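You operate a simulated robot arm through the tools that you are given. There is no shell and no other tool.

You run a simulated robot arm. Do the job below in one go: nothing can be reset, and whatever is moved stays where it is left.

## Task
Drop the drift bar through both plain housings and sort them.
Fine: PASS if it sinks to its collar, else REWORK; stand the bar back in its holder. Set down upright: plain housing.

The check looks at the end state, three seconds after you hand in, the way a careful person would. Anything else that was tipped, shoved, dropped, spilled or broken makes it a failure.

## Robot
A 7-joint arm with a two-finger parallel gripper, fixed in place. Base frame: the origin is on the floor under the middle of its stand, x ahead of it, y to its left, z up. Lengths are in mm, angles in rad, forces in N, time in s.
With the tool pointing down near the work surface it reaches from about 380 to 880 mm from the base axis. Its first joint turns from -2.897 to 2.897 rad. Payload 3.43 kg.
The tool frame sits at the grasp point between the pads (the TCP): z along the fingers, y along the line on which they close. The tips reach 34 mm beyond it. Largest opening 128 mm; finger width 24, thickness 12; the body of the gripper, 48 by 130 mm, starts 96 mm behind the TCP.
Orientation is that of the tool frame in the base frame, as a unit quaternion [w, x, y, z]. With the fingers straight down and closing along the base's y, the tool's x points along the base's -x, its y along +y and its z along -z.

## Interface
- The arm moves only by the tool apply_moves. Its argument "commands" is a list of rows, each an object of numbers (a shift or turn left out is 0, a gripper value left out holds the last): "tx", "ty", "tz": the shift along the base's x, y, z in units of 20 mm (1.0 is 20 mm); "wx", "wy", "wz": the turn, a rotation vector about the base's x, y, z in units of 8 degrees (1.0 is 8 degrees); "claw": the opening, from 0 (shut) to 1 (fully open). In form: [{"tx": .., "ty": .., "tz": .., "wx": .., "wy": .., "wz": .., "claw": ..}, ...]. A call has 1 to 20 rows; each row shifts and turns the commanded pose from where the row before left it. A call with a number of a shift or a turn outside -1 to 1 is refused whole. Each row takes 0.2 s and may step no farther than 50 mm and 0.15 rad from the row before; otherwise, or with a gripper value out of range, the whole call is refused. A pose out of reach is approached as far as the arm can. The call stops where the force on the tool passes 40 N (or 10 N more than at its start, if that is more) or the arm is blocked; 0.2 s more then pass. Each finger travels about 153 mm/s and halts on what it meets, pressing with about 23 N; the grip force reading is that of the motor and also rises with nothing between the fingers. The clock runs only during rows and for 0.2 s after the last one: add rows that do not move to give the fingers time. It gives the time, the measured TCP pose, the force on the tool (base axes), the opening and the grip force at its end, in the units of the frame above (readings bear some noise), with the torque about the TCP (base axes, N m) and any sound that the robot's microphone picked up.
- Cameras (640 x 400 px; columns grow to the right, rows downward): "scene" is fixed at [406.5, -658, 1648.7]; the picture's right is [0.91, 0.42, 0.00], its down [0.40, -0.85, -0.35] and it looks along [-0.15, 0.32, -0.94] (base axes); focal length 319 px, centre (320, 200). "wrist" rides on the gripper at [76, -11, -160] in the tool frame; the picture's right is [0.15, 0.99, 0.00], its down [-0.88, 0.13, -0.46] and it looks along [-0.45, 0.07, 0.89] (tool axes); focal length 234 px, centre (320, 200). There is no depth. A picture from a camera that has moved, and an enlarged one, comes with that camera's place and axes in the base frame and with its lens. The place of the scene camera against the robot may be out by one fixed shift of up to 18 mm in any direction.
- capture(camera): a new picture of that camera. No time passes.
- zoom(camera, box): a new picture of the part [left, top, right, bottom] of that camera's present view, enlarged. No time passes.
- job_done(): hands the job in; it is judged then, once.

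Places have to be worked out from the pictures, the camera data and where the tool is seen. Open the gripper and draw the arm clear of the work before you hand the job in, unless the task says otherwise.

The tools are called after "Request:" as a command line: name --argument value ..., lists and objects as JSON in quotes. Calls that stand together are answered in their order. apply_moves: Moves the arm, as the interface text tells. Its arguments: {"type":"object","properties":{"commands":{"type":"array","items":{"type":"object","properties":{"tx":{"type":"number"},"ty":{"type":"number"},"tz":{"type":"number"},"wx":{"type":"number"},"wy":{"type":"number"},"wz":{"type":"number"},"claw":{"type":"number"}}}}},"required":["commands"]} The other tools are called the same way: capture (camera) takes a picture; zoom (camera, box) takes an enlarged picture of a part of a camera's view; job_done () hands the job in.

At the start:

```text
time: 0.0
tool_pos: [397.2, -391.2, 1249.8]
tool_rot: [0.001, 0.0, 1.0, 0.0]
ft_force: [-1.1, -1.1, 0.7]
wrist_torque: [0.0, 0.0, -0.03]
grip_width: 128.0
finger_force: 0.0
```

scene: 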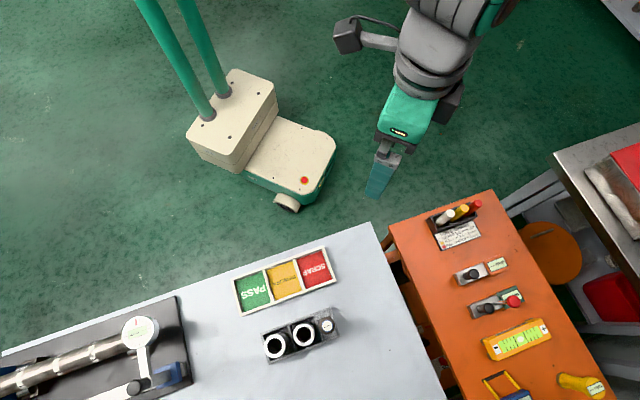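
wrist: 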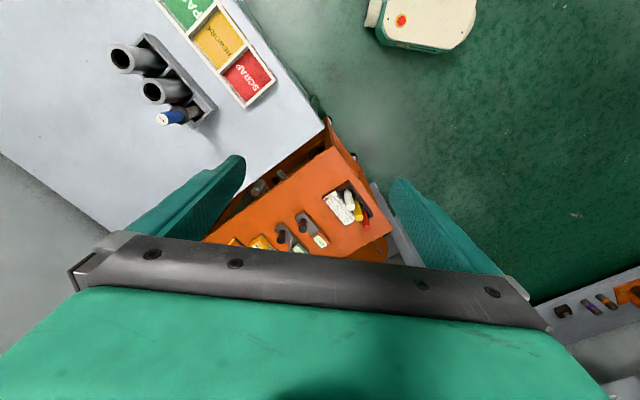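

I start by looking closely at the bench: the sorting tray (PASS/REWORK/SCRAP), the two tubes (housings) and the blue/white bar in a holder.

Request:
zoom --camera "scene" --box '[220, 230, 380, 380]'

Request:
zoom --camera "wrist" --box '[80, 0, 300, 150]'

Request:
zoom --camera "scene" --box '[250, 290, 350, 370]'

Request:
zoom --camera "scene" --box '[400, 180, 620, 400]'

```text
2.67 times, centred on (300, 305) of scene
camera zoom: at [406.5, -658.0, 1648.7], right [0.91, 0.42, 0.0], down [0.4, -0.85, -0.35], along [-0.15, 0.32, -0.94], focal length 850 px, centre (373, -80)
```

zoom: 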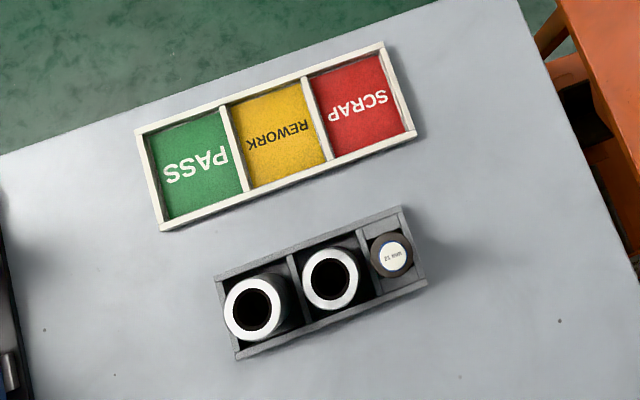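

```text
2.67 times, centred on (190, 75) of wrist
camera zoom: at [320.7, -403.1, 1410.0], right [-0.15, 0.99, 0.0], down [0.88, 0.13, 0.46], along [0.45, 0.07, -0.89], focal length 624 px, centre (667, 533)
```

zoom: 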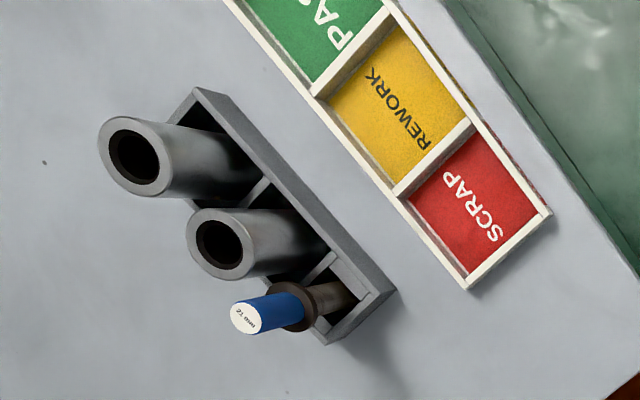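

```text
5.00 times, centred on (300, 330) of scene
camera zoom: at [406.5, -658.0, 1648.7], right [0.91, 0.42, 0.0], down [0.4, -0.85, -0.35], along [-0.15, 0.32, -0.94], focal length 1594 px, centre (420, -450)
```

zoom: 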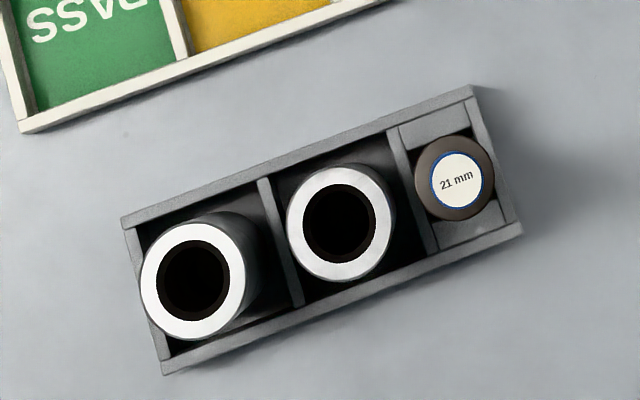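

```text
1.82 times, centred on (510, 290) of scene
camera zoom: at [406.5, -658.0, 1648.7], right [0.91, 0.42, 0.0], down [0.4, -0.85, -0.35], along [-0.15, 0.32, -0.94], focal length 580 px, centre (-26, 36)
```

zoom: 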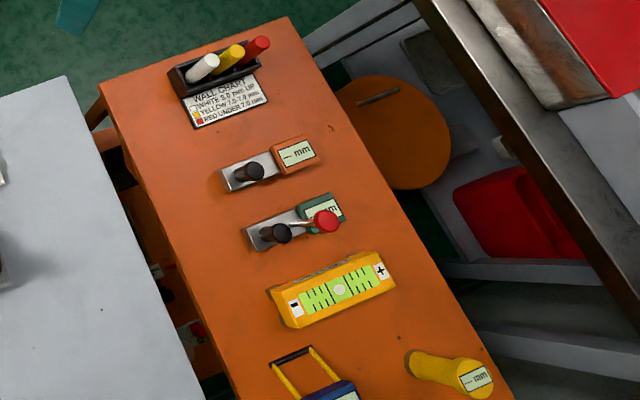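

The bench carries a three-bay rack (two tubes plus the 21 mm bar) lying about 45° in the base frame, with the sorting tray beside it at roughly z≈850. I'll move above the rack, turning the tool by −45° so its axes match the rack, to get better views for triangulation.

Request:
apply_moves --commands '[{"tx": -0.373, "ty": -0.938, "tz": -0.5, "wz": -0.4327}, {"tx": -0.373, "ty": -0.938, "tz": -0.5, "wz": -0.4327}, {"tx": -0.373, "ty": -0.938, "tz": -0.5, "wz": -0.4327}, {"tx": -0.373, "ty": -0.938, "tz": -0.5, "wz": -0.4327}, {"tx": -0.373, "ty": -0.938, "tz": -0.5, "wz": -0.4327}, {"tx": -0.373, "ty": -0.938, "tz": -0.5, "wz": -0.4327}, {"tx": -0.373, "ty": -0.938, "tz": -0.5, "wz": -0.4327}, {"tx": -0.373, "ty": -0.938, "tz": -0.5, "wz": -0.4327}, {"tx": -0.373, "ty": -0.938, "tz": -0.5, "wz": -0.4327}, {"tx": -0.373, "ty": -0.938, "tz": -0.5, "wz": -0.4327}, {"tx": -0.373, "ty": -0.938, "tz": -0.5, "wz": -0.4327}, {"tx": -0.373, "ty": -0.938, "tz": -0.5, "wz": -0.4327}, {"tx": -0.373, "ty": -0.938, "tz": -0.5, "wz": -0.4327}, {}, {}]'

```text
time: 3.2
tool_pos: [299.9, -636.2, 1119.8]
tool_rot: [0.0, 0.383, 0.924, 0.0]
ft_force: [0.1, -0.1, 0.3]
wrist_torque: [0.01, 0.01, -0.01]
grip_width: 127.9
finger_force: 0.0
```

The tool is at the planned viewpoint. Taking pictures from both cameras.

Request:
capture --camera "wrist"

Request:
capture --camera "scene"

```text
taken
camera wrist: at [237.6, -591.2, 1280.3], right [0.6, 0.8, 0.0], down [0.71, -0.53, 0.46], along [0.37, -0.27, -0.89], focal length 234 px, centre (320, 200)
```

wrist: 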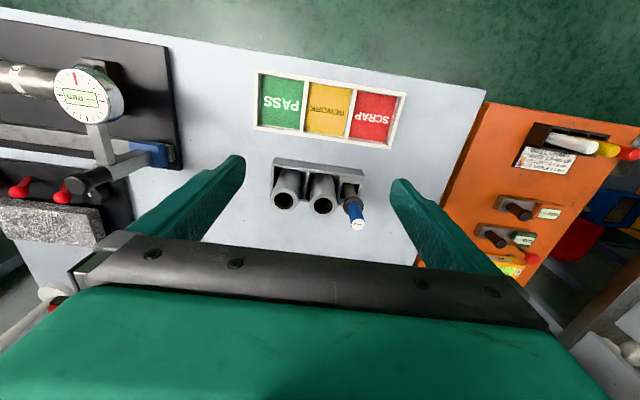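

```text
taken
```

scene: 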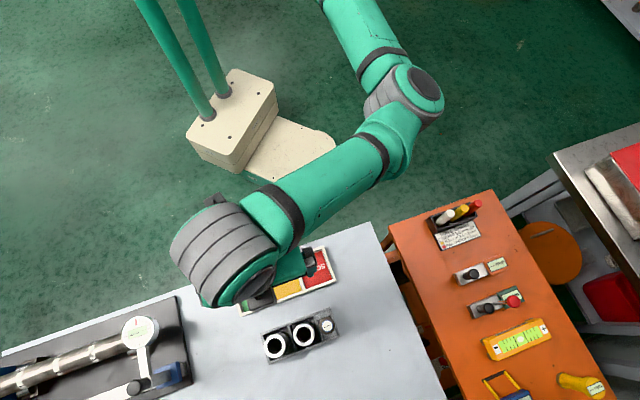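

The rack sits between the finger silhouettes in the wrist view. Zooming for precise pixel positions.

Request:
zoom --camera "wrist" --box '[240, 60, 420, 240]'

Request:
zoom --camera "wrist" --box '[260, 145, 380, 235]'

```text
2.22 times, centred on (330, 150) of wrist
camera zoom: at [237.6, -591.2, 1280.3], right [0.6, 0.8, 0.0], down [0.71, -0.53, 0.46], along [0.37, -0.27, -0.89], focal length 520 px, centre (298, 311)
```

zoom: 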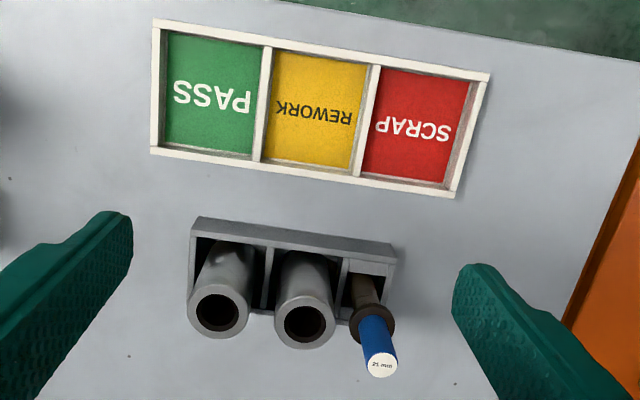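

```text
4.44 times, centred on (320, 190) of wrist
camera zoom: at [237.6, -591.2, 1280.3], right [0.6, 0.8, 0.0], down [0.71, -0.53, 0.46], along [0.37, -0.27, -0.89], focal length 1041 px, centre (320, 244)
```

zoom: 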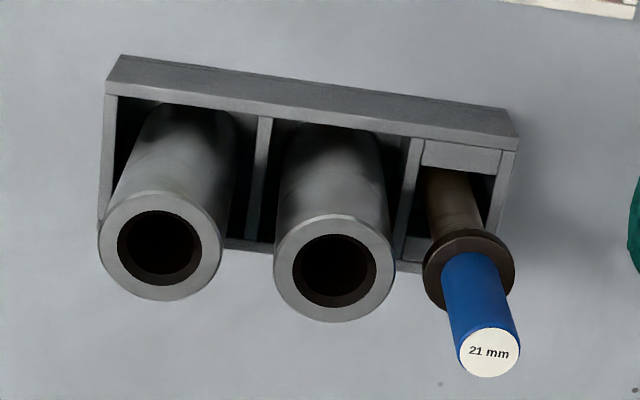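

Triangulating from the two wrist views gives: bar top ≈ (418, −656, 997), housing tops near z≈950 with the left one at ≈ (342, −740), tray top ≈ 873. The tubes are too close together to straddle along the rack, so I'll turn the tool another −90° (closing across the rack) and look from the bar's side.

Request:
apply_moves --commands '[{"tx": 0.571, "ty": 0.067, "wz": -0.9375}, {"tx": 0.571, "ty": 0.067, "wz": -0.9375}, {"tx": 0.571, "ty": 0.067, "wz": -0.9375}, {"tx": 0.571, "ty": 0.067, "wz": -0.9375}, {"tx": 0.571, "ty": 0.067, "wz": -0.9375}, {"tx": 0.571, "ty": 0.067, "wz": -0.9375}, {"tx": 0.571, "ty": 0.067, "wz": -0.9375}, {"tx": 0.571, "ty": 0.067, "wz": -0.9375}, {"tx": 0.571, "ty": 0.067, "wz": -0.9375}, {"tx": 0.571, "ty": 0.067, "wz": -0.9375}, {"tx": 0.571, "ty": 0.067, "wz": -0.9375}, {"tx": 0.571, "ty": 0.067, "wz": -0.9375}, {}, {}]'

Request:
capture --camera "wrist"

Request:
capture --camera "scene"

```text
time: 6.2
tool_pos: [436.8, -621.1, 1119.1]
tool_rot: [0.0, 0.924, 0.383, -0.001]
ft_force: [-0.8, 0.1, -0.1]
wrist_torque: [-0.02, 0.01, -0.01]
grip_width: 128.0
finger_force: 0.1
```

```text
taken
camera wrist: at [482.1, -559.1, 1278.9], right [0.8, -0.6, 0.0], down [-0.53, -0.71, 0.46], along [-0.27, -0.37, -0.89], focal length 234 px, centre (320, 200)
```

wrist: 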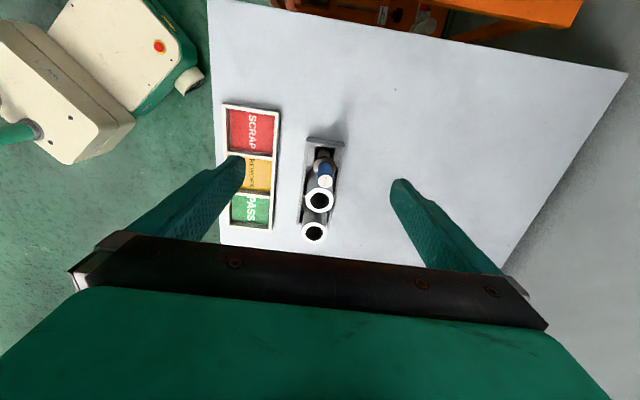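

```text
taken
```

scene: 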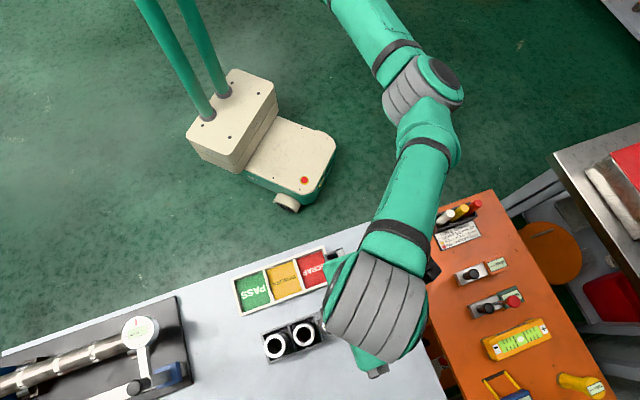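

The wrist camera now looks along the rack from the bar end. Enlarging the rack and tray for exact pixel centres.

Request:
zoom --camera "wrist" --box '[270, 130, 390, 250]'

Request:
zoom --camera "wrist" --box '[290, 155, 350, 215]'

Request:
zoom --camera "wrist" --box '[200, 90, 320, 240]'

```text
3.33 times, centred on (330, 190) of wrist
camera zoom: at [482.1, -559.1, 1278.9], right [0.8, -0.6, 0.0], down [-0.53, -0.71, 0.46], along [-0.27, -0.37, -0.89], focal length 781 px, centre (287, 233)
```

zoom: 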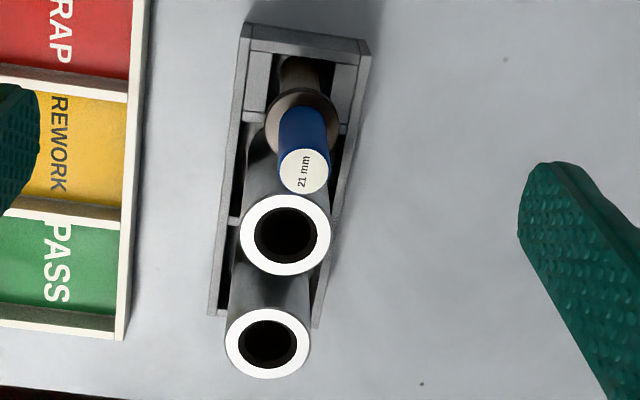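

```text
6.67 times, centred on (320, 185) of wrist
camera zoom: at [482.1, -559.1, 1278.9], right [0.8, -0.6, 0.0], down [-0.53, -0.71, 0.46], along [-0.27, -0.37, -0.89], focal length 1561 px, centre (320, 300)
```

zoom: 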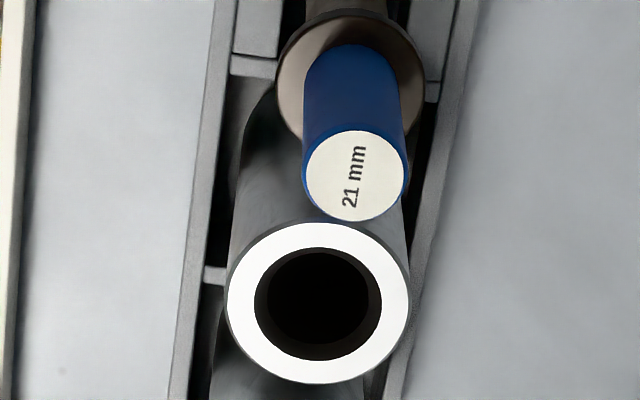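

```text
2.67 times, centred on (260, 165) of wrist
camera zoom: at [482.1, -559.1, 1278.9], right [0.8, -0.6, 0.0], down [-0.53, -0.71, 0.46], along [-0.27, -0.37, -0.89], focal length 624 px, centre (480, 293)
```

zoom: 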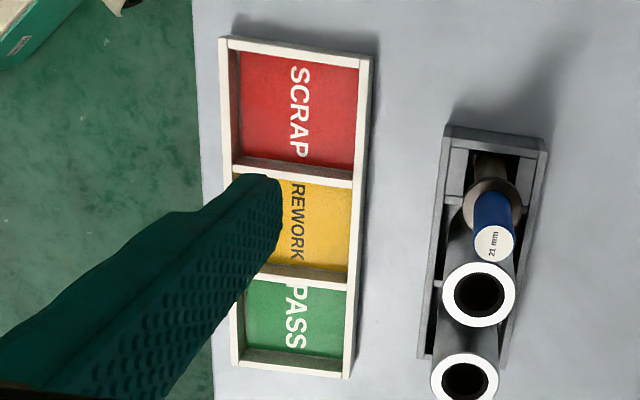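

Triangulated: bar axis ≈ (418.5, −656.6), top z≈998, collar top ≈940; housing B ≈ (383.6, −692.4), housing A ≈ (339.7, −736.5), tops ≈955; bench ≈850, rack top ≈886. I'll go above the bar at z≈1060 and check the alignment there.

Request:
apply_moves --commands '[{"tx": -0.305, "ty": -0.592, "tz": -0.983}, {"tx": -0.305, "ty": -0.592, "tz": -0.983}, {"tx": -0.305, "ty": -0.592, "tz": -0.983}, {}, {}, {}]'

Request:
capture --camera "wrist"

Request:
zoom --camera "wrist" --box '[270, 100, 370, 200]'

```text
time: 7.6
tool_pos: [419.7, -656.4, 1060.4]
tool_rot: [0.001, 0.924, 0.383, 0.0]
ft_force: [-0.1, 0.0, -0.1]
wrist_torque: [0.0, 0.02, 0.0]
grip_width: 127.8
finger_force: 0.0
```

```text
taken
camera wrist: at [465.4, -595.2, 1221.3], right [0.8, -0.6, 0.0], down [-0.53, -0.72, 0.46], along [-0.27, -0.37, -0.89], focal length 234 px, centre (320, 200)
```

wrist: 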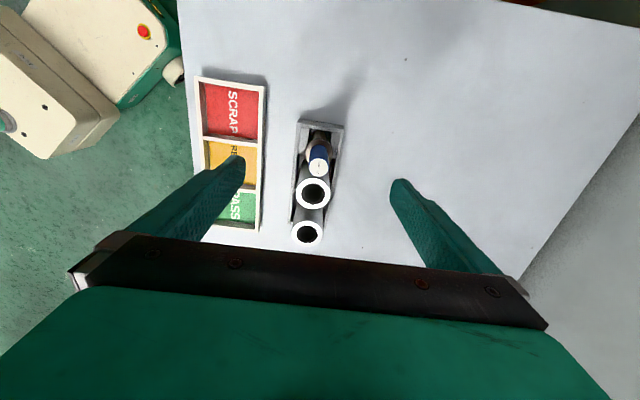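

```text
4.00 times, centred on (320, 150) of wrist
camera zoom: at [465.4, -595.2, 1221.3], right [0.8, -0.6, 0.0], down [-0.53, -0.72, 0.46], along [-0.27, -0.37, -0.89], focal length 937 px, centre (320, 400)
```

zoom: 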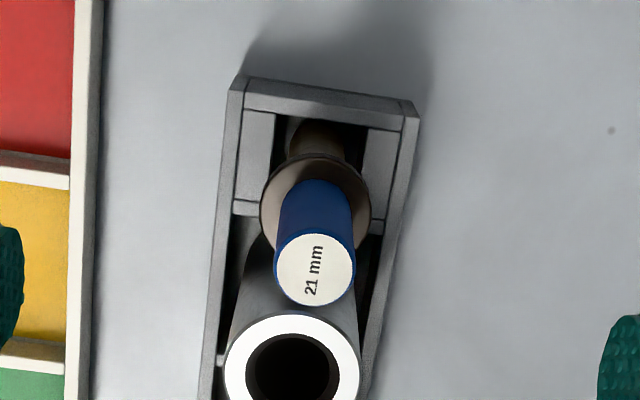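

The bar top re-triangulates at (418.6, −656.7), matching the TCP within 1 mm; the collar is about z≈943. I'll descend to TCP z≈984 (tips at ≈950, above the collar) and look before closing.

Request:
apply_moves --commands '[{"tx": -0.05, "tz": -0.95, "claw": 0.5}, {"tz": -0.95, "claw": 0.5}, {"tz": -0.95, "claw": 0.5}, {"tz": -0.95, "claw": 0.5}, {}, {}]'

Request:
capture --camera "wrist"

Request:
zoom --camera "wrist" --box '[260, 110, 380, 230]'

```text
time: 9.0
tool_pos: [417.2, -655.5, 984.8]
tool_rot: [0.0, 0.924, 0.383, 0.0]
ft_force: [0.5, -0.1, 0.7]
wrist_torque: [-0.02, 0.01, 0.05]
grip_width: 64.2
finger_force: 0.0
```

```text
taken
camera wrist: at [462.0, -594.5, 1144.2], right [0.8, -0.6, 0.0], down [-0.53, -0.71, 0.46], along [-0.27, -0.37, -0.89], focal length 234 px, centre (320, 200)
```

wrist: 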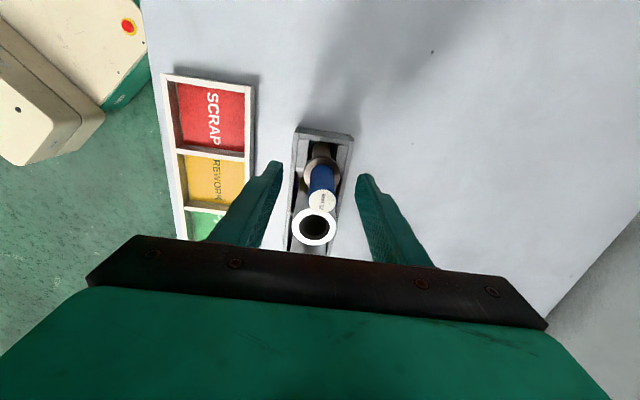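

```text
3.33 times, centred on (320, 170) of wrist
camera zoom: at [462.0, -594.5, 1144.2], right [0.8, -0.6, 0.0], down [-0.53, -0.71, 0.46], along [-0.27, -0.37, -0.89], focal length 781 px, centre (320, 300)
```

zoom: 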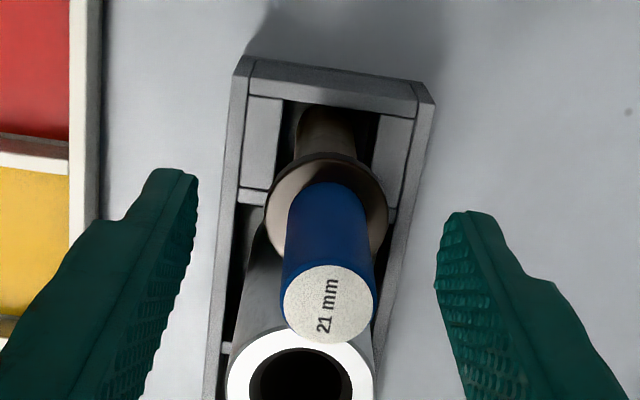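

The bar again triangulates at (418.4, −656.5) while the TCP appears to be near (416.2, −656.0), so I nudge +2 mm in x and then close on the handle.

Request:
apply_moves --commands '[{"tx": 0.11, "ty": -0.02}, {}, {}, {}]'

Request:
zoom --camera "wrist" --box '[260, 110, 380, 230]'

```text
time: 10.0
tool_pos: [420.1, -655.3, 982.9]
tool_rot: [0.0, 0.924, 0.383, -0.001]
ft_force: [0.1, -0.4, -0.3]
wrist_torque: [0.02, -0.01, -0.04]
grip_width: 63.9
finger_force: 0.0
```

```text
3.33 times, centred on (320, 170) of wrist
camera zoom: at [464.2, -594.9, 1143.8], right [0.8, -0.6, 0.0], down [-0.53, -0.72, 0.46], along [-0.27, -0.37, -0.89], focal length 781 px, centre (320, 300)
```

zoom: 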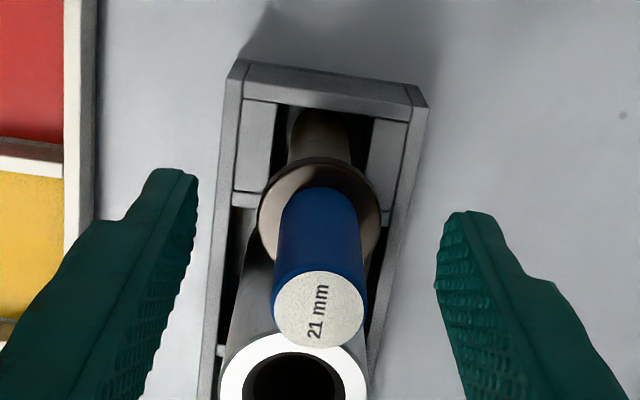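

The bar axis and TCP now coincide within 0.5 mm. Closing on the handle.

Request:
apply_moves --commands '[{"claw": 0.3}, {"claw": 0.22}, {"claw": 0.0}, {}, {}, {}]'

Request:
zoom --camera "wrist" --box '[260, 110, 380, 230]'

```text
time: 11.4
tool_pos: [419.2, -655.4, 983.8]
tool_rot: [0.0, 0.924, 0.383, 0.0]
ft_force: [0.2, -0.9, 0.0]
wrist_torque: [-0.09, -0.13, 0.02]
grip_width: 20.7
finger_force: 23.5
```

```text
3.33 times, centred on (320, 170) of wrist
camera zoom: at [464.2, -594.9, 1143.8], right [0.8, -0.6, 0.0], down [-0.53, -0.72, 0.46], along [-0.27, -0.37, -0.89], focal length 781 px, centre (320, 300)
```

zoom: 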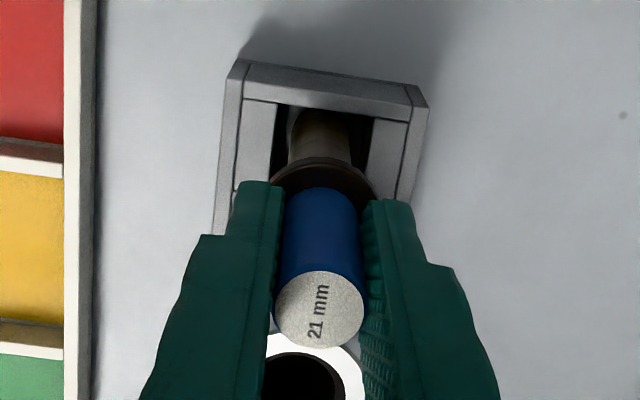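

The handle is held (20.7 mm, 23.5 N). Lifting straight up by 20 mm first to check that it comes free without side force.

Request:
apply_moves --commands '[{"tz": 0.25}, {"tz": 0.25}, {"tz": 0.25}, {"tz": 0.25}, {}]'

Request:
zoom --camera "wrist" --box '[260, 80, 400, 230]'

```text
time: 12.6
tool_pos: [419.4, -656.5, 1004.2]
tool_rot: [0.0, 0.924, 0.383, -0.001]
ft_force: [0.6, 0.0, -3.1]
wrist_torque: [0.04, 0.03, 0.05]
grip_width: 20.4
finger_force: 22.8
```

```text
2.67 times, centred on (330, 155) of wrist
camera zoom: at [464.4, -595.8, 1165.1], right [0.8, -0.6, 0.0], down [-0.53, -0.71, 0.46], along [-0.27, -0.37, -0.89], focal length 624 px, centre (293, 320)
```

zoom: 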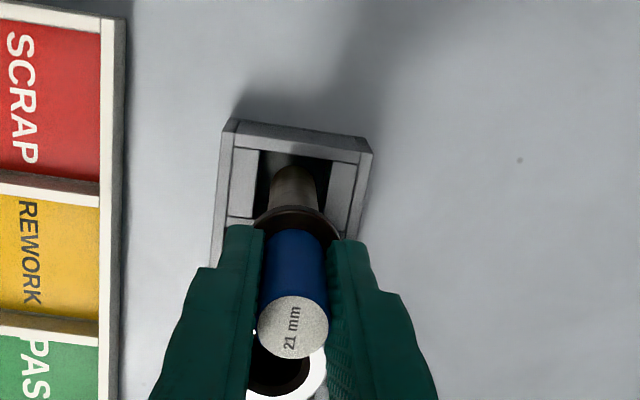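

The bar comes up freely with about 3 N weight. Lifting another 105 mm so its lower end clears the housings.

Request:
apply_moves --commands '[{"tz": 0.75}, {"tz": 0.9}, {"tz": 0.9}, {"tz": 0.9}, {"tz": 0.9}, {"tz": 0.9}, {}, {}]'

Request:
capture --camera "wrist"

Request:
zoom --camera "wrist" --box '[260, 100, 380, 220]'

Request:
zoom --camera "scene" --box '[230, 250, 390, 390]'

```text
time: 14.4
tool_pos: [420.5, -655.4, 1110.3]
tool_rot: [0.0, 0.923, 0.384, 0.0]
ft_force: [0.6, -0.3, -2.6]
wrist_torque: [-0.01, -0.04, 0.01]
grip_width: 20.5
finger_force: 22.9
```

```text
taken
camera wrist: at [465.5, -595.0, 1270.1], right [0.8, -0.6, 0.0], down [-0.53, -0.72, 0.46], along [-0.27, -0.37, -0.89], focal length 234 px, centre (320, 200)
```

wrist: 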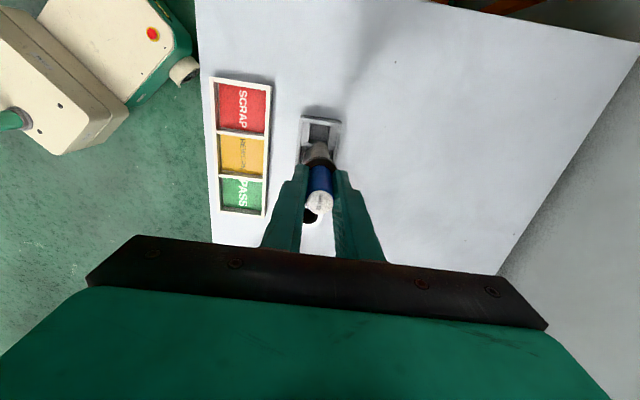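

```text
3.33 times, centred on (320, 160) of wrist
camera zoom: at [465.5, -595.0, 1270.1], right [0.8, -0.6, 0.0], down [-0.53, -0.72, 0.46], along [-0.27, -0.37, -0.89], focal length 781 px, centre (320, 333)
```

zoom: 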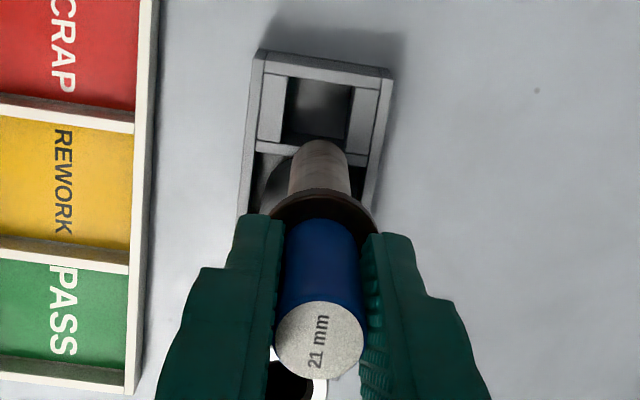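

```text
2.86 times, centred on (310, 320) of scene
camera zoom: at [406.5, -658.0, 1648.7], right [0.91, 0.42, 0.0], down [0.4, -0.85, -0.35], along [-0.15, 0.32, -0.94], focal length 911 px, centre (349, -143)
```

zoom: 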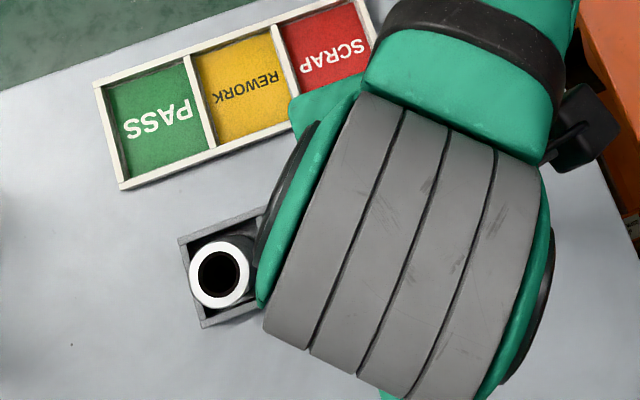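

The bar hangs vertically with its lower end ≈982, 27 mm above the housing tops. Moving it over housing B at ≈ (383.0, −692.5).

Request:
apply_moves --commands '[{"tx": -0.617, "ty": -0.603}, {"tx": -0.617, "ty": -0.603}, {"tx": -0.616, "ty": -0.604}, {}, {}, {}]'

Request:
zoom --camera "wrist" --box '[270, 100, 370, 200]'

Request:
zoom --camera "scene" --box '[230, 250, 390, 390]'

```text
time: 15.8
tool_pos: [382.3, -690.5, 1108.8]
tool_rot: [0.001, 0.924, 0.383, 0.0]
ft_force: [-0.6, 0.5, -2.3]
wrist_torque: [0.02, 0.04, 0.0]
grip_width: 20.2
finger_force: 23.3
```

```text
4.00 times, centred on (320, 150) of wrist
camera zoom: at [428.6, -630.0, 1269.5], right [0.8, -0.6, 0.0], down [-0.53, -0.72, 0.46], along [-0.27, -0.37, -0.89], focal length 937 px, centre (320, 400)
```

zoom: 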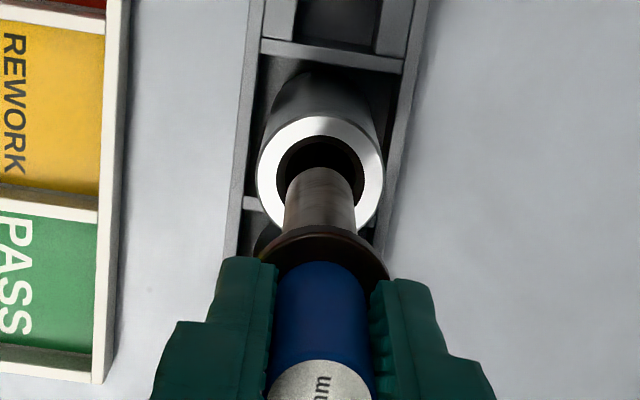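

```text
2.86 times, centred on (310, 320) of scene
camera zoom: at [406.5, -658.0, 1648.7], right [0.91, 0.42, 0.0], down [0.4, -0.85, -0.35], along [-0.15, 0.32, -0.94], focal length 911 px, centre (349, -143)
```

zoom: 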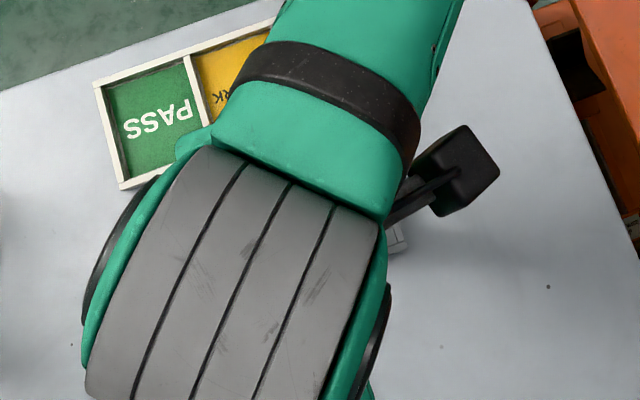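

Measured from this view: bore of B centred at ≈ (382.8, −692.6), bar axis at ≈ (383.1, −691.3). I'll correct by (−0.3, −1.3) mm and descend 24 mm so the tip is just above the rim, then re-check.

Request:
apply_moves --commands '[{"tx": -0.015, "ty": -0.065}, {"tz": -0.4}, {"tz": -0.4}, {"tz": -0.4}, {}, {}]'

Request:
zoom --camera "wrist" --box '[280, 110, 360, 190]'

```text
time: 17.2
tool_pos: [382.7, -692.9, 1085.7]
tool_rot: [0.0, 0.924, 0.382, 0.0]
ft_force: [-0.1, -0.6, -3.1]
wrist_torque: [0.01, -0.01, -0.01]
grip_width: 20.2
finger_force: 22.8
```

```text
5.00 times, centred on (320, 150) of wrist
camera zoom: at [426.8, -631.5, 1245.2], right [0.8, -0.6, 0.0], down [-0.53, -0.71, 0.46], along [-0.27, -0.37, -0.89], focal length 1171 px, centre (320, 450)
```

zoom: 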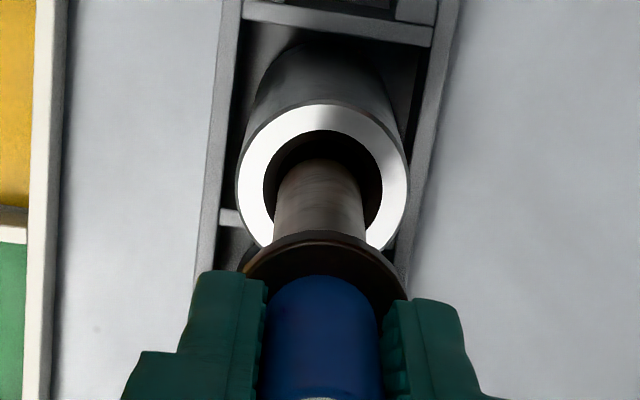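

By the reported camera pose the bar axis has drifted to ≈ (381.3, −692.8), about 1.5 mm from the bore. I'll nudge +1.3 mm in x, wait for it to settle, and look again.

Request:
apply_moves --commands '[{"tx": 0.065, "ty": 0.01}, {}, {}, {}, {}]'

Request:
zoom --camera "wrist" --box '[280, 110, 360, 190]'

```text
time: 18.4
tool_pos: [383.3, -693.1, 1086.3]
tool_rot: [0.0, 0.924, 0.382, -0.001]
ft_force: [0.8, 0.2, -1.8]
wrist_torque: [0.01, 0.0, -0.03]
grip_width: 20.5
finger_force: 22.7
```

```text
5.00 times, centred on (320, 150) of wrist
camera zoom: at [428.1, -631.2, 1245.8], right [0.8, -0.6, 0.0], down [-0.53, -0.72, 0.46], along [-0.27, -0.37, -0.89], focal length 1171 px, centre (320, 450)
```

zoom: 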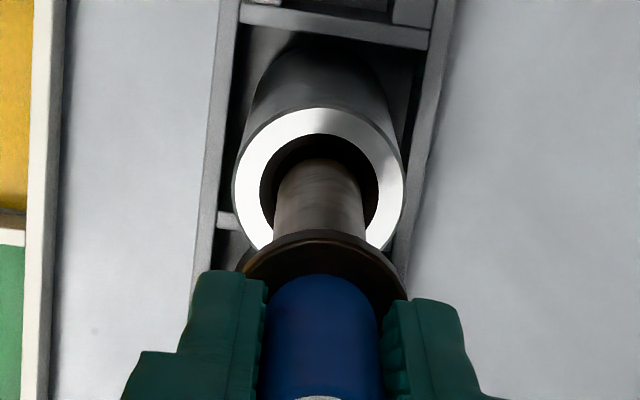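

The shaft is now centred in the bore in the picture. Lowering the tip 10 mm into the mouth at slow speed and reading the force.

Request:
apply_moves --commands '[{"tz": -0.1}, {"tz": -0.1}, {"tz": -0.1}, {"tz": -0.1}, {"tz": -0.1}, {}]'

Request:
zoom --camera "wrist" --box '[280, 110, 360, 190]'

```text
time: 19.8
tool_pos: [384.6, -692.6, 1076.7]
tool_rot: [0.001, 0.924, 0.383, 0.001]
ft_force: [-0.6, -0.4, -2.5]
wrist_torque: [0.05, 0.03, 0.02]
grip_width: 20.6
finger_force: 22.8
```

```text
5.00 times, centred on (320, 150) of wrist
camera zoom: at [429.4, -631.2, 1235.5], right [0.8, -0.6, 0.0], down [-0.53, -0.72, 0.46], along [-0.27, -0.37, -0.89], focal length 1171 px, centre (320, 450)
```

zoom: 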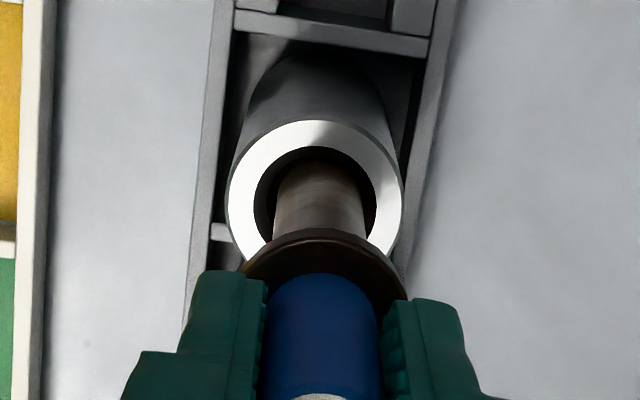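

No contact yet; the tip is inside the mouth but the bar sits ~1.1 mm to the +x side of the bore. Correcting −1.1 mm in x, then lowering another 8 mm.

Request:
apply_moves --commands '[{"tx": -0.055, "ty": -0.005}, {}, {"tz": -0.1}, {"tz": -0.1}, {"tz": -0.1}, {"tz": -0.1}, {}, {}]'

Request:
zoom --camera "wrist" --box '[280, 110, 360, 190]'

```text
time: 21.6
tool_pos: [384.3, -691.5, 1067.2]
tool_rot: [0.0, 0.924, 0.382, 0.0]
ft_force: [-0.3, 0.0, -2.6]
wrist_torque: [0.04, -0.07, 0.0]
grip_width: 20.3
finger_force: 23.1
```

```text
5.00 times, centred on (320, 150) of wrist
camera zoom: at [427.9, -632.0, 1227.9], right [0.8, -0.6, 0.0], down [-0.53, -0.72, 0.46], along [-0.27, -0.37, -0.89], focal length 1171 px, centre (320, 450)
```

zoom: 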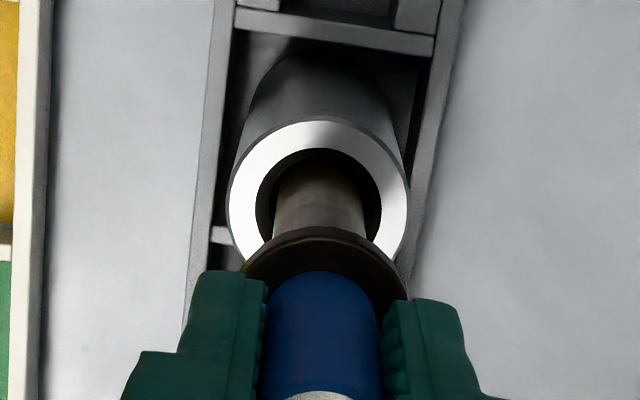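

Still free (only the bar's weight). I'll shift by (+0.3, +0.6) mm and continue down 12 mm, watching forces.

Request:
apply_moves --commands '[{"tx": 0.015, "ty": 0.03}, {"tz": -0.1}, {"tz": -0.1}, {"tz": -0.1}, {"tz": -0.1}, {"tz": -0.1}, {"tz": -0.1}, {}]'

Request:
zoom --camera "wrist" --box '[280, 110, 360, 190]'

```text
time: 23.4
tool_pos: [383.1, -692.2, 1055.2]
tool_rot: [0.0, 0.924, 0.383, 0.0]
ft_force: [0.8, 0.7, -2.2]
wrist_torque: [0.1, -0.02, 0.0]
grip_width: 20.2
finger_force: 22.7
```

```text
5.00 times, centred on (320, 150) of wrist
camera zoom: at [427.3, -631.7, 1215.2], right [0.8, -0.6, 0.0], down [-0.53, -0.72, 0.46], along [-0.27, -0.37, -0.89], focal length 1171 px, centre (320, 450)
```

zoom: 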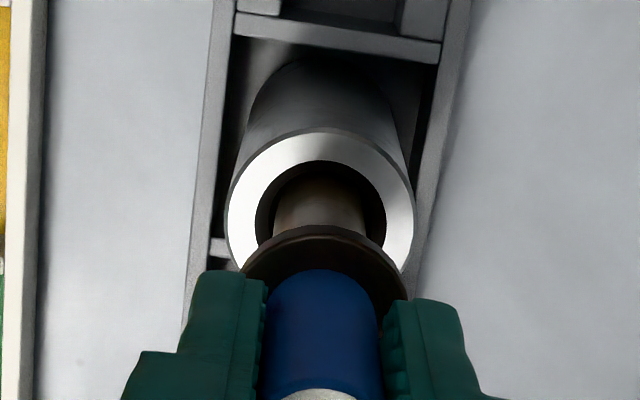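

Free so far with the tip ~27 mm deep. Adjusting (+0.7, +0.3) mm and going down 16 mm more.

Request:
apply_moves --commands '[{"tx": 0.035, "ty": 0.015}, {"tz": -0.1}, {"tz": -0.1}, {"tz": -0.1}, {"tz": -0.1}, {"tz": -0.1}, {"tz": -0.1}, {"tz": -0.1}, {"tz": -0.1}, {}]'

Request:
zoom --camera "wrist" --box '[280, 110, 360, 190]'

```text
time: 25.6
tool_pos: [383.8, -691.4, 1040.6]
tool_rot: [0.0, 0.924, 0.382, 0.0]
ft_force: [0.9, -1.5, -5.4]
wrist_torque: [-0.94, -0.96, 0.0]
grip_width: 19.7
finger_force: 22.1
```

```text
5.00 times, centred on (320, 150) of wrist
camera zoom: at [428.3, -631.4, 1200.1], right [0.8, -0.6, 0.0], down [-0.53, -0.72, 0.46], along [-0.27, -0.37, -0.89], focal length 1171 px, centre (320, 450)
```

zoom: 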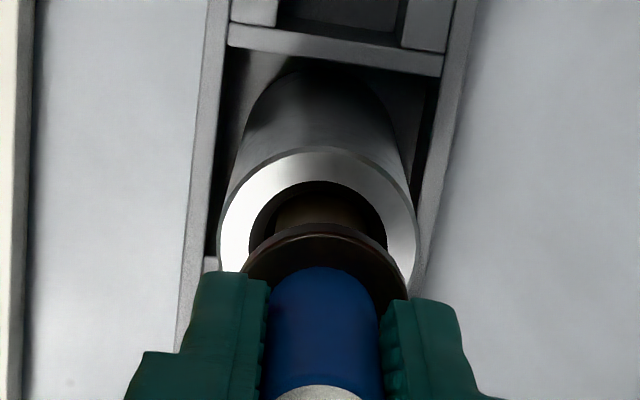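

The torque jumped to about 1.3 N·m (about the rack axis) at ~43 mm depth, so the bar has touched something inside. I'll take a still reading before deciding.

Request:
apply_moves --commands '[{}, {}]'

Request:
capture --camera "wrist"

```text
time: 26.2
tool_pos: [383.6, -693.4, 1040.8]
tool_rot: [0.0, 0.924, 0.383, -0.001]
ft_force: [0.6, -0.3, -2.7]
wrist_torque: [-0.02, 0.01, 0.01]
grip_width: 20.3
finger_force: 22.8
```

```text
taken
camera wrist: at [428.3, -631.4, 1200.1], right [0.8, -0.6, 0.0], down [-0.53, -0.72, 0.46], along [-0.27, -0.37, -0.89], focal length 234 px, centre (320, 200)
```

wrist: 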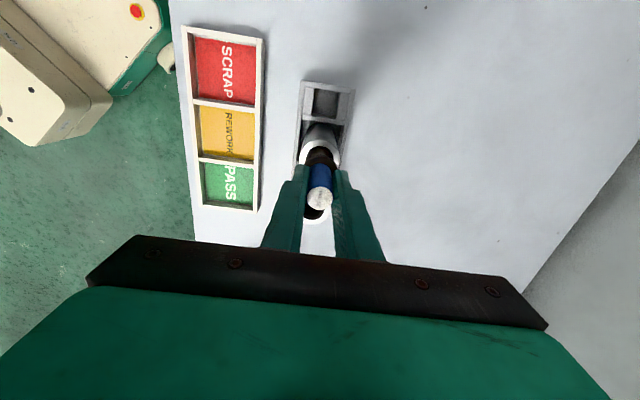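

The torque was a momentary touch; forces are back to just the weight. Continuing down 16 mm with a 0.3 mm sideways correction.

Request:
apply_moves --commands '[{"tx": -0.012, "ty": 0.009}, {"tz": -0.1}, {"tz": -0.1}, {"tz": -0.1}, {"tz": -0.1}, {"tz": -0.1}, {"tz": -0.1}, {"tz": -0.1}, {"tz": -0.1}, {}, {}]'

Request:
zoom --camera "wrist" --box '[280, 110, 360, 190]'

```text
time: 28.6
tool_pos: [384.2, -691.2, 1024.9]
tool_rot: [0.0, 0.924, 0.382, 0.0]
ft_force: [0.3, -0.1, -3.1]
wrist_torque: [0.01, 0.0, 0.03]
grip_width: 20.3
finger_force: 22.8
```

```text
5.00 times, centred on (320, 150) of wrist
camera zoom: at [428.5, -631.1, 1184.3], right [0.8, -0.6, 0.0], down [-0.53, -0.71, 0.46], along [-0.27, -0.37, -0.89], focal length 1171 px, centre (320, 450)
```

zoom: 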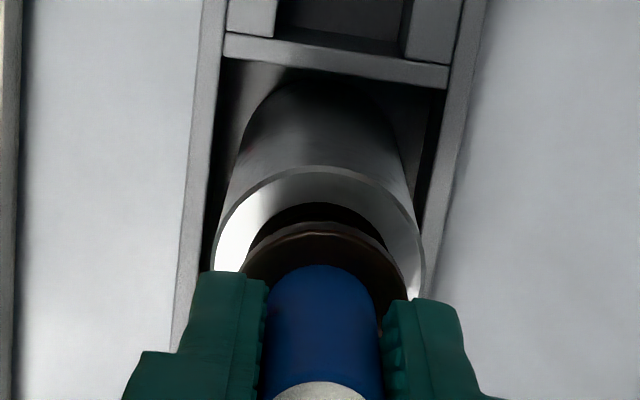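

Still free at ~59 mm depth. Going down 14 mm more; the collar should meet the rim near TCP z≈1002.

Request:
apply_moves --commands '[{"tz": -0.1}, {"tz": -0.1}, {"tz": -0.1}, {"tz": -0.1}, {"tz": -0.1}, {"tz": -0.1}, {"tz": -0.1}, {}, {}]'

Request:
zoom --camera "wrist" --box '[280, 110, 360, 190]'

```text
time: 30.6
tool_pos: [383.3, -693.4, 1011.3]
tool_rot: [0.0, 0.924, 0.382, 0.0]
ft_force: [-0.2, -1.0, -3.3]
wrist_torque: [0.03, -0.02, 0.01]
grip_width: 20.3
finger_force: 22.6
```

```text
5.00 times, centred on (320, 150) of wrist
camera zoom: at [428.1, -631.0, 1170.9], right [0.8, -0.6, 0.0], down [-0.53, -0.72, 0.46], along [-0.27, -0.37, -0.89], focal length 1171 px, centre (320, 450)
```

zoom: 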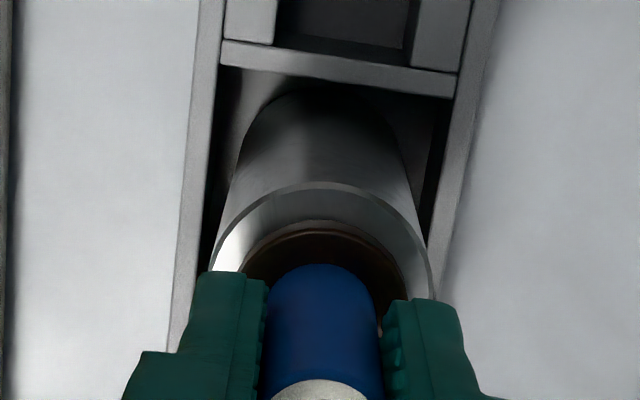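

The collar is now just above the rim and the shaft has gone down freely. Lowering by small steps until the collar seats.

Request:
apply_moves --commands '[{"tz": -0.08}, {"tz": -0.08}, {"tz": -0.08}, {}, {}]'

Request:
zoom --camera "wrist" --box '[280, 110, 360, 190]'

```text
time: 31.8
tool_pos: [383.6, -691.3, 1007.1]
tool_rot: [0.001, 0.924, 0.382, 0.001]
ft_force: [0.8, 0.6, 17.9]
wrist_torque: [0.22, 0.16, -0.02]
grip_width: 20.0
finger_force: 22.8
```

```text
5.00 times, centred on (320, 150) of wrist
camera zoom: at [428.4, -631.0, 1167.8], right [0.8, -0.6, 0.0], down [-0.53, -0.71, 0.46], along [-0.27, -0.37, -0.89], focal length 1171 px, centre (320, 450)
```

zoom: 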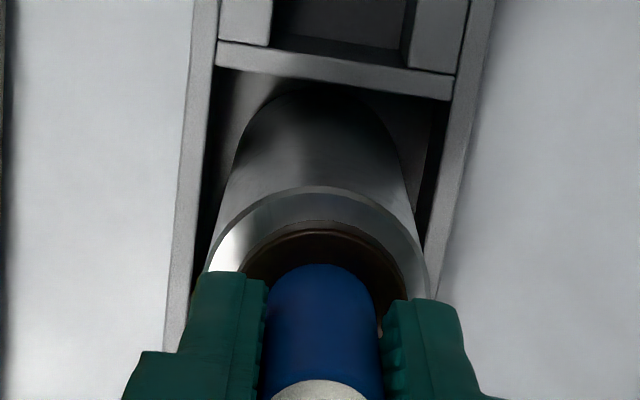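

Contact at TCP z≈1008 with +18 N. I need to confirm that this is the collar on the rim and not an internal stop, so I look closer at the collar/rim junction.

Request:
zoom --camera "wrist" --box '[298, 140, 346, 172]'

Request:
zoom --camera "scene" --box '[250, 290, 350, 370]'

```text
12.50 times, centred on (322, 156) of wrist
camera zoom: at [428.4, -631.0, 1167.8], right [0.8, -0.6, 0.0], down [-0.53, -0.71, 0.46], along [-0.27, -0.37, -0.89], focal length 2927 px, centre (295, 750)
```

zoom: 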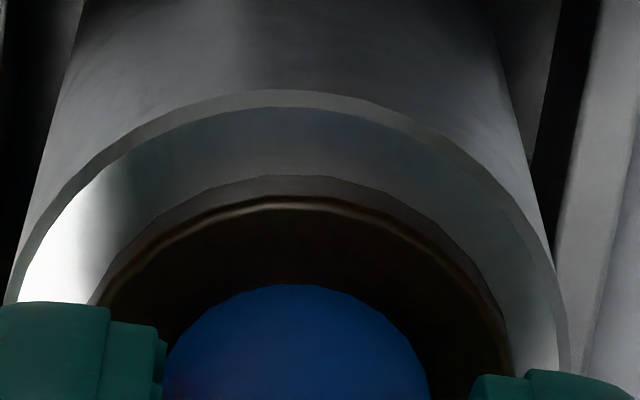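

```text
5.00 times, centred on (300, 330) of scene
camera zoom: at [406.5, -658.0, 1648.7], right [0.91, 0.42, 0.0], down [0.4, -0.85, -0.35], along [-0.15, 0.32, -0.94], focal length 1594 px, centre (420, -450)
```

zoom: 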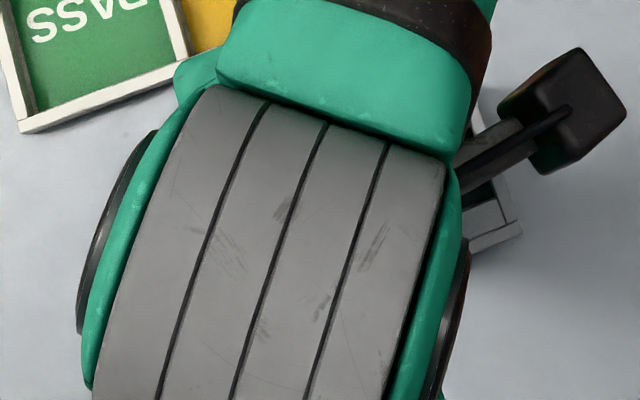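

The bar seems to have crept a few mm down in the grip on the way (label moved in the picture), and the collar's bottom edge works out within a few mm of the rim — too close to call. I'll unload the push, open the fingers so the bar rests by its own weight, and look again.

Request:
apply_moves --commands '[{"tz": 0.12}, {}, {"claw": 0.2}, {"claw": 0.25}, {"claw": 0.35}, {"claw": 0.5}, {}, {}]'

Request:
zoom --camera "wrist" --box '[280, 120, 360, 220]'

Request:
zoom --camera "wrist" --box '[298, 140, 346, 172]'

```text
time: 33.6
tool_pos: [383.9, -691.3, 1008.6]
tool_rot: [0.0, 0.924, 0.383, 0.0]
ft_force: [0.1, -0.9, -0.3]
wrist_torque: [0.01, 0.0, -0.03]
grip_width: 64.0
finger_force: 0.1
```

```text
4.00 times, centred on (320, 170) of wrist
camera zoom: at [428.2, -631.0, 1168.6], right [0.8, -0.6, 0.0], down [-0.53, -0.72, 0.46], along [-0.27, -0.37, -0.89], focal length 937 px, centre (320, 320)
```

zoom: 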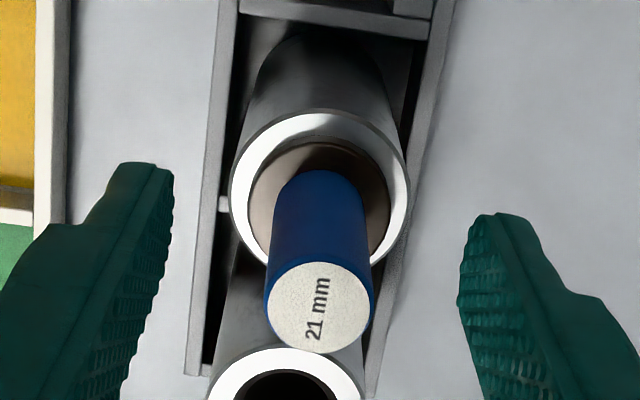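

```text
12.50 times, centred on (322, 156) of wrist
camera zoom: at [428.2, -631.0, 1168.6], right [0.8, -0.6, 0.0], down [-0.53, -0.72, 0.46], along [-0.27, -0.37, -0.89], focal length 2927 px, centre (295, 750)
```

zoom: 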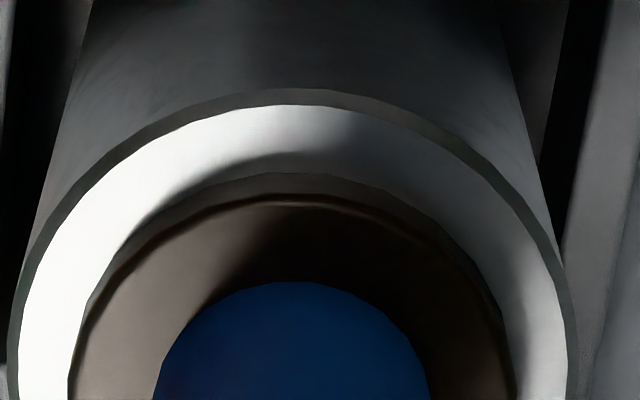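

Free of the fingers the bar stayed put; its top is at ≈1014 and my estimates put the collar underside at ≈959–960 against a rim at ≈955 — that may be a small gap. I'll back off upward and tilt the wrist camera for a low side view of the collar/rim junction.

Request:
apply_moves --commands '[{"tz": 0.95}, {"tz": 0.95}, {"tz": 0.95}, {"tx": 0.8875, "ty": 0.784, "wx": -0.442, "wy": 0.442}, {"tx": 0.8875, "ty": 0.784, "wx": -0.442, "wy": 0.442}, {"tx": 0.8875, "ty": 0.784, "wx": -0.442, "wy": 0.442}, {"tx": 0.8875, "ty": 0.784, "wx": -0.442, "wy": 0.442}, {"tx": 0.8875, "ty": 0.784, "wx": -0.442, "wy": 0.442}, {"tx": 0.8875, "ty": 0.784, "wx": -0.442, "wy": 0.442}, {"tx": 0.8875, "ty": 0.784, "wx": -0.442, "wy": 0.442}, {"tx": 0.8875, "ty": 0.784, "wx": -0.442, "wy": 0.442}, {"claw": 1.0}, {}, {}]'

Request:
capture --camera "wrist"

Request:
zoom --camera "scene" --box '[260, 300, 350, 370]'

```text
time: 36.6
tool_pos: [526.6, -566.1, 1064.0]
tool_rot: [0.131, 0.868, 0.359, -0.317]
ft_force: [-0.2, -0.1, 0.7]
wrist_torque: [-0.03, 0.0, 0.0]
grip_width: 128.2
finger_force: 0.0
```

```text
taken
camera wrist: at [631.1, -445.3, 1137.6], right [0.78, -0.62, -0.09], down [-0.18, -0.36, 0.92], along [-0.6, -0.7, -0.39], focal length 234 px, centre (320, 200)
```

wrist: 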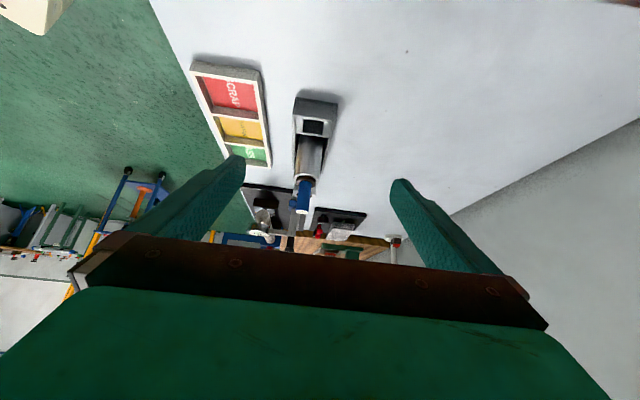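

```text
5.71 times, centred on (305, 335) of scene
camera zoom: at [406.5, -658.0, 1648.7], right [0.91, 0.42, 0.0], down [0.4, -0.85, -0.35], along [-0.15, 0.32, -0.94], focal length 1822 px, centre (406, -571)
```

zoom: 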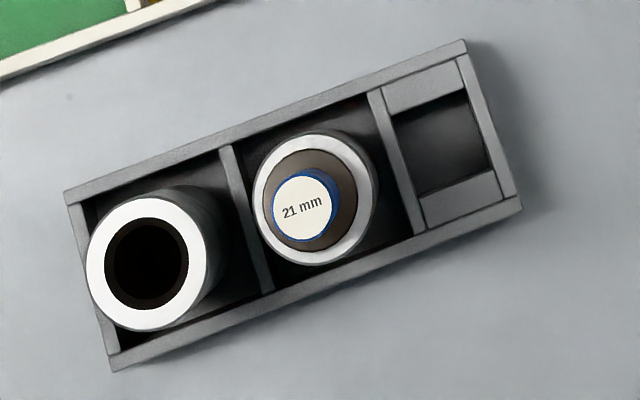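

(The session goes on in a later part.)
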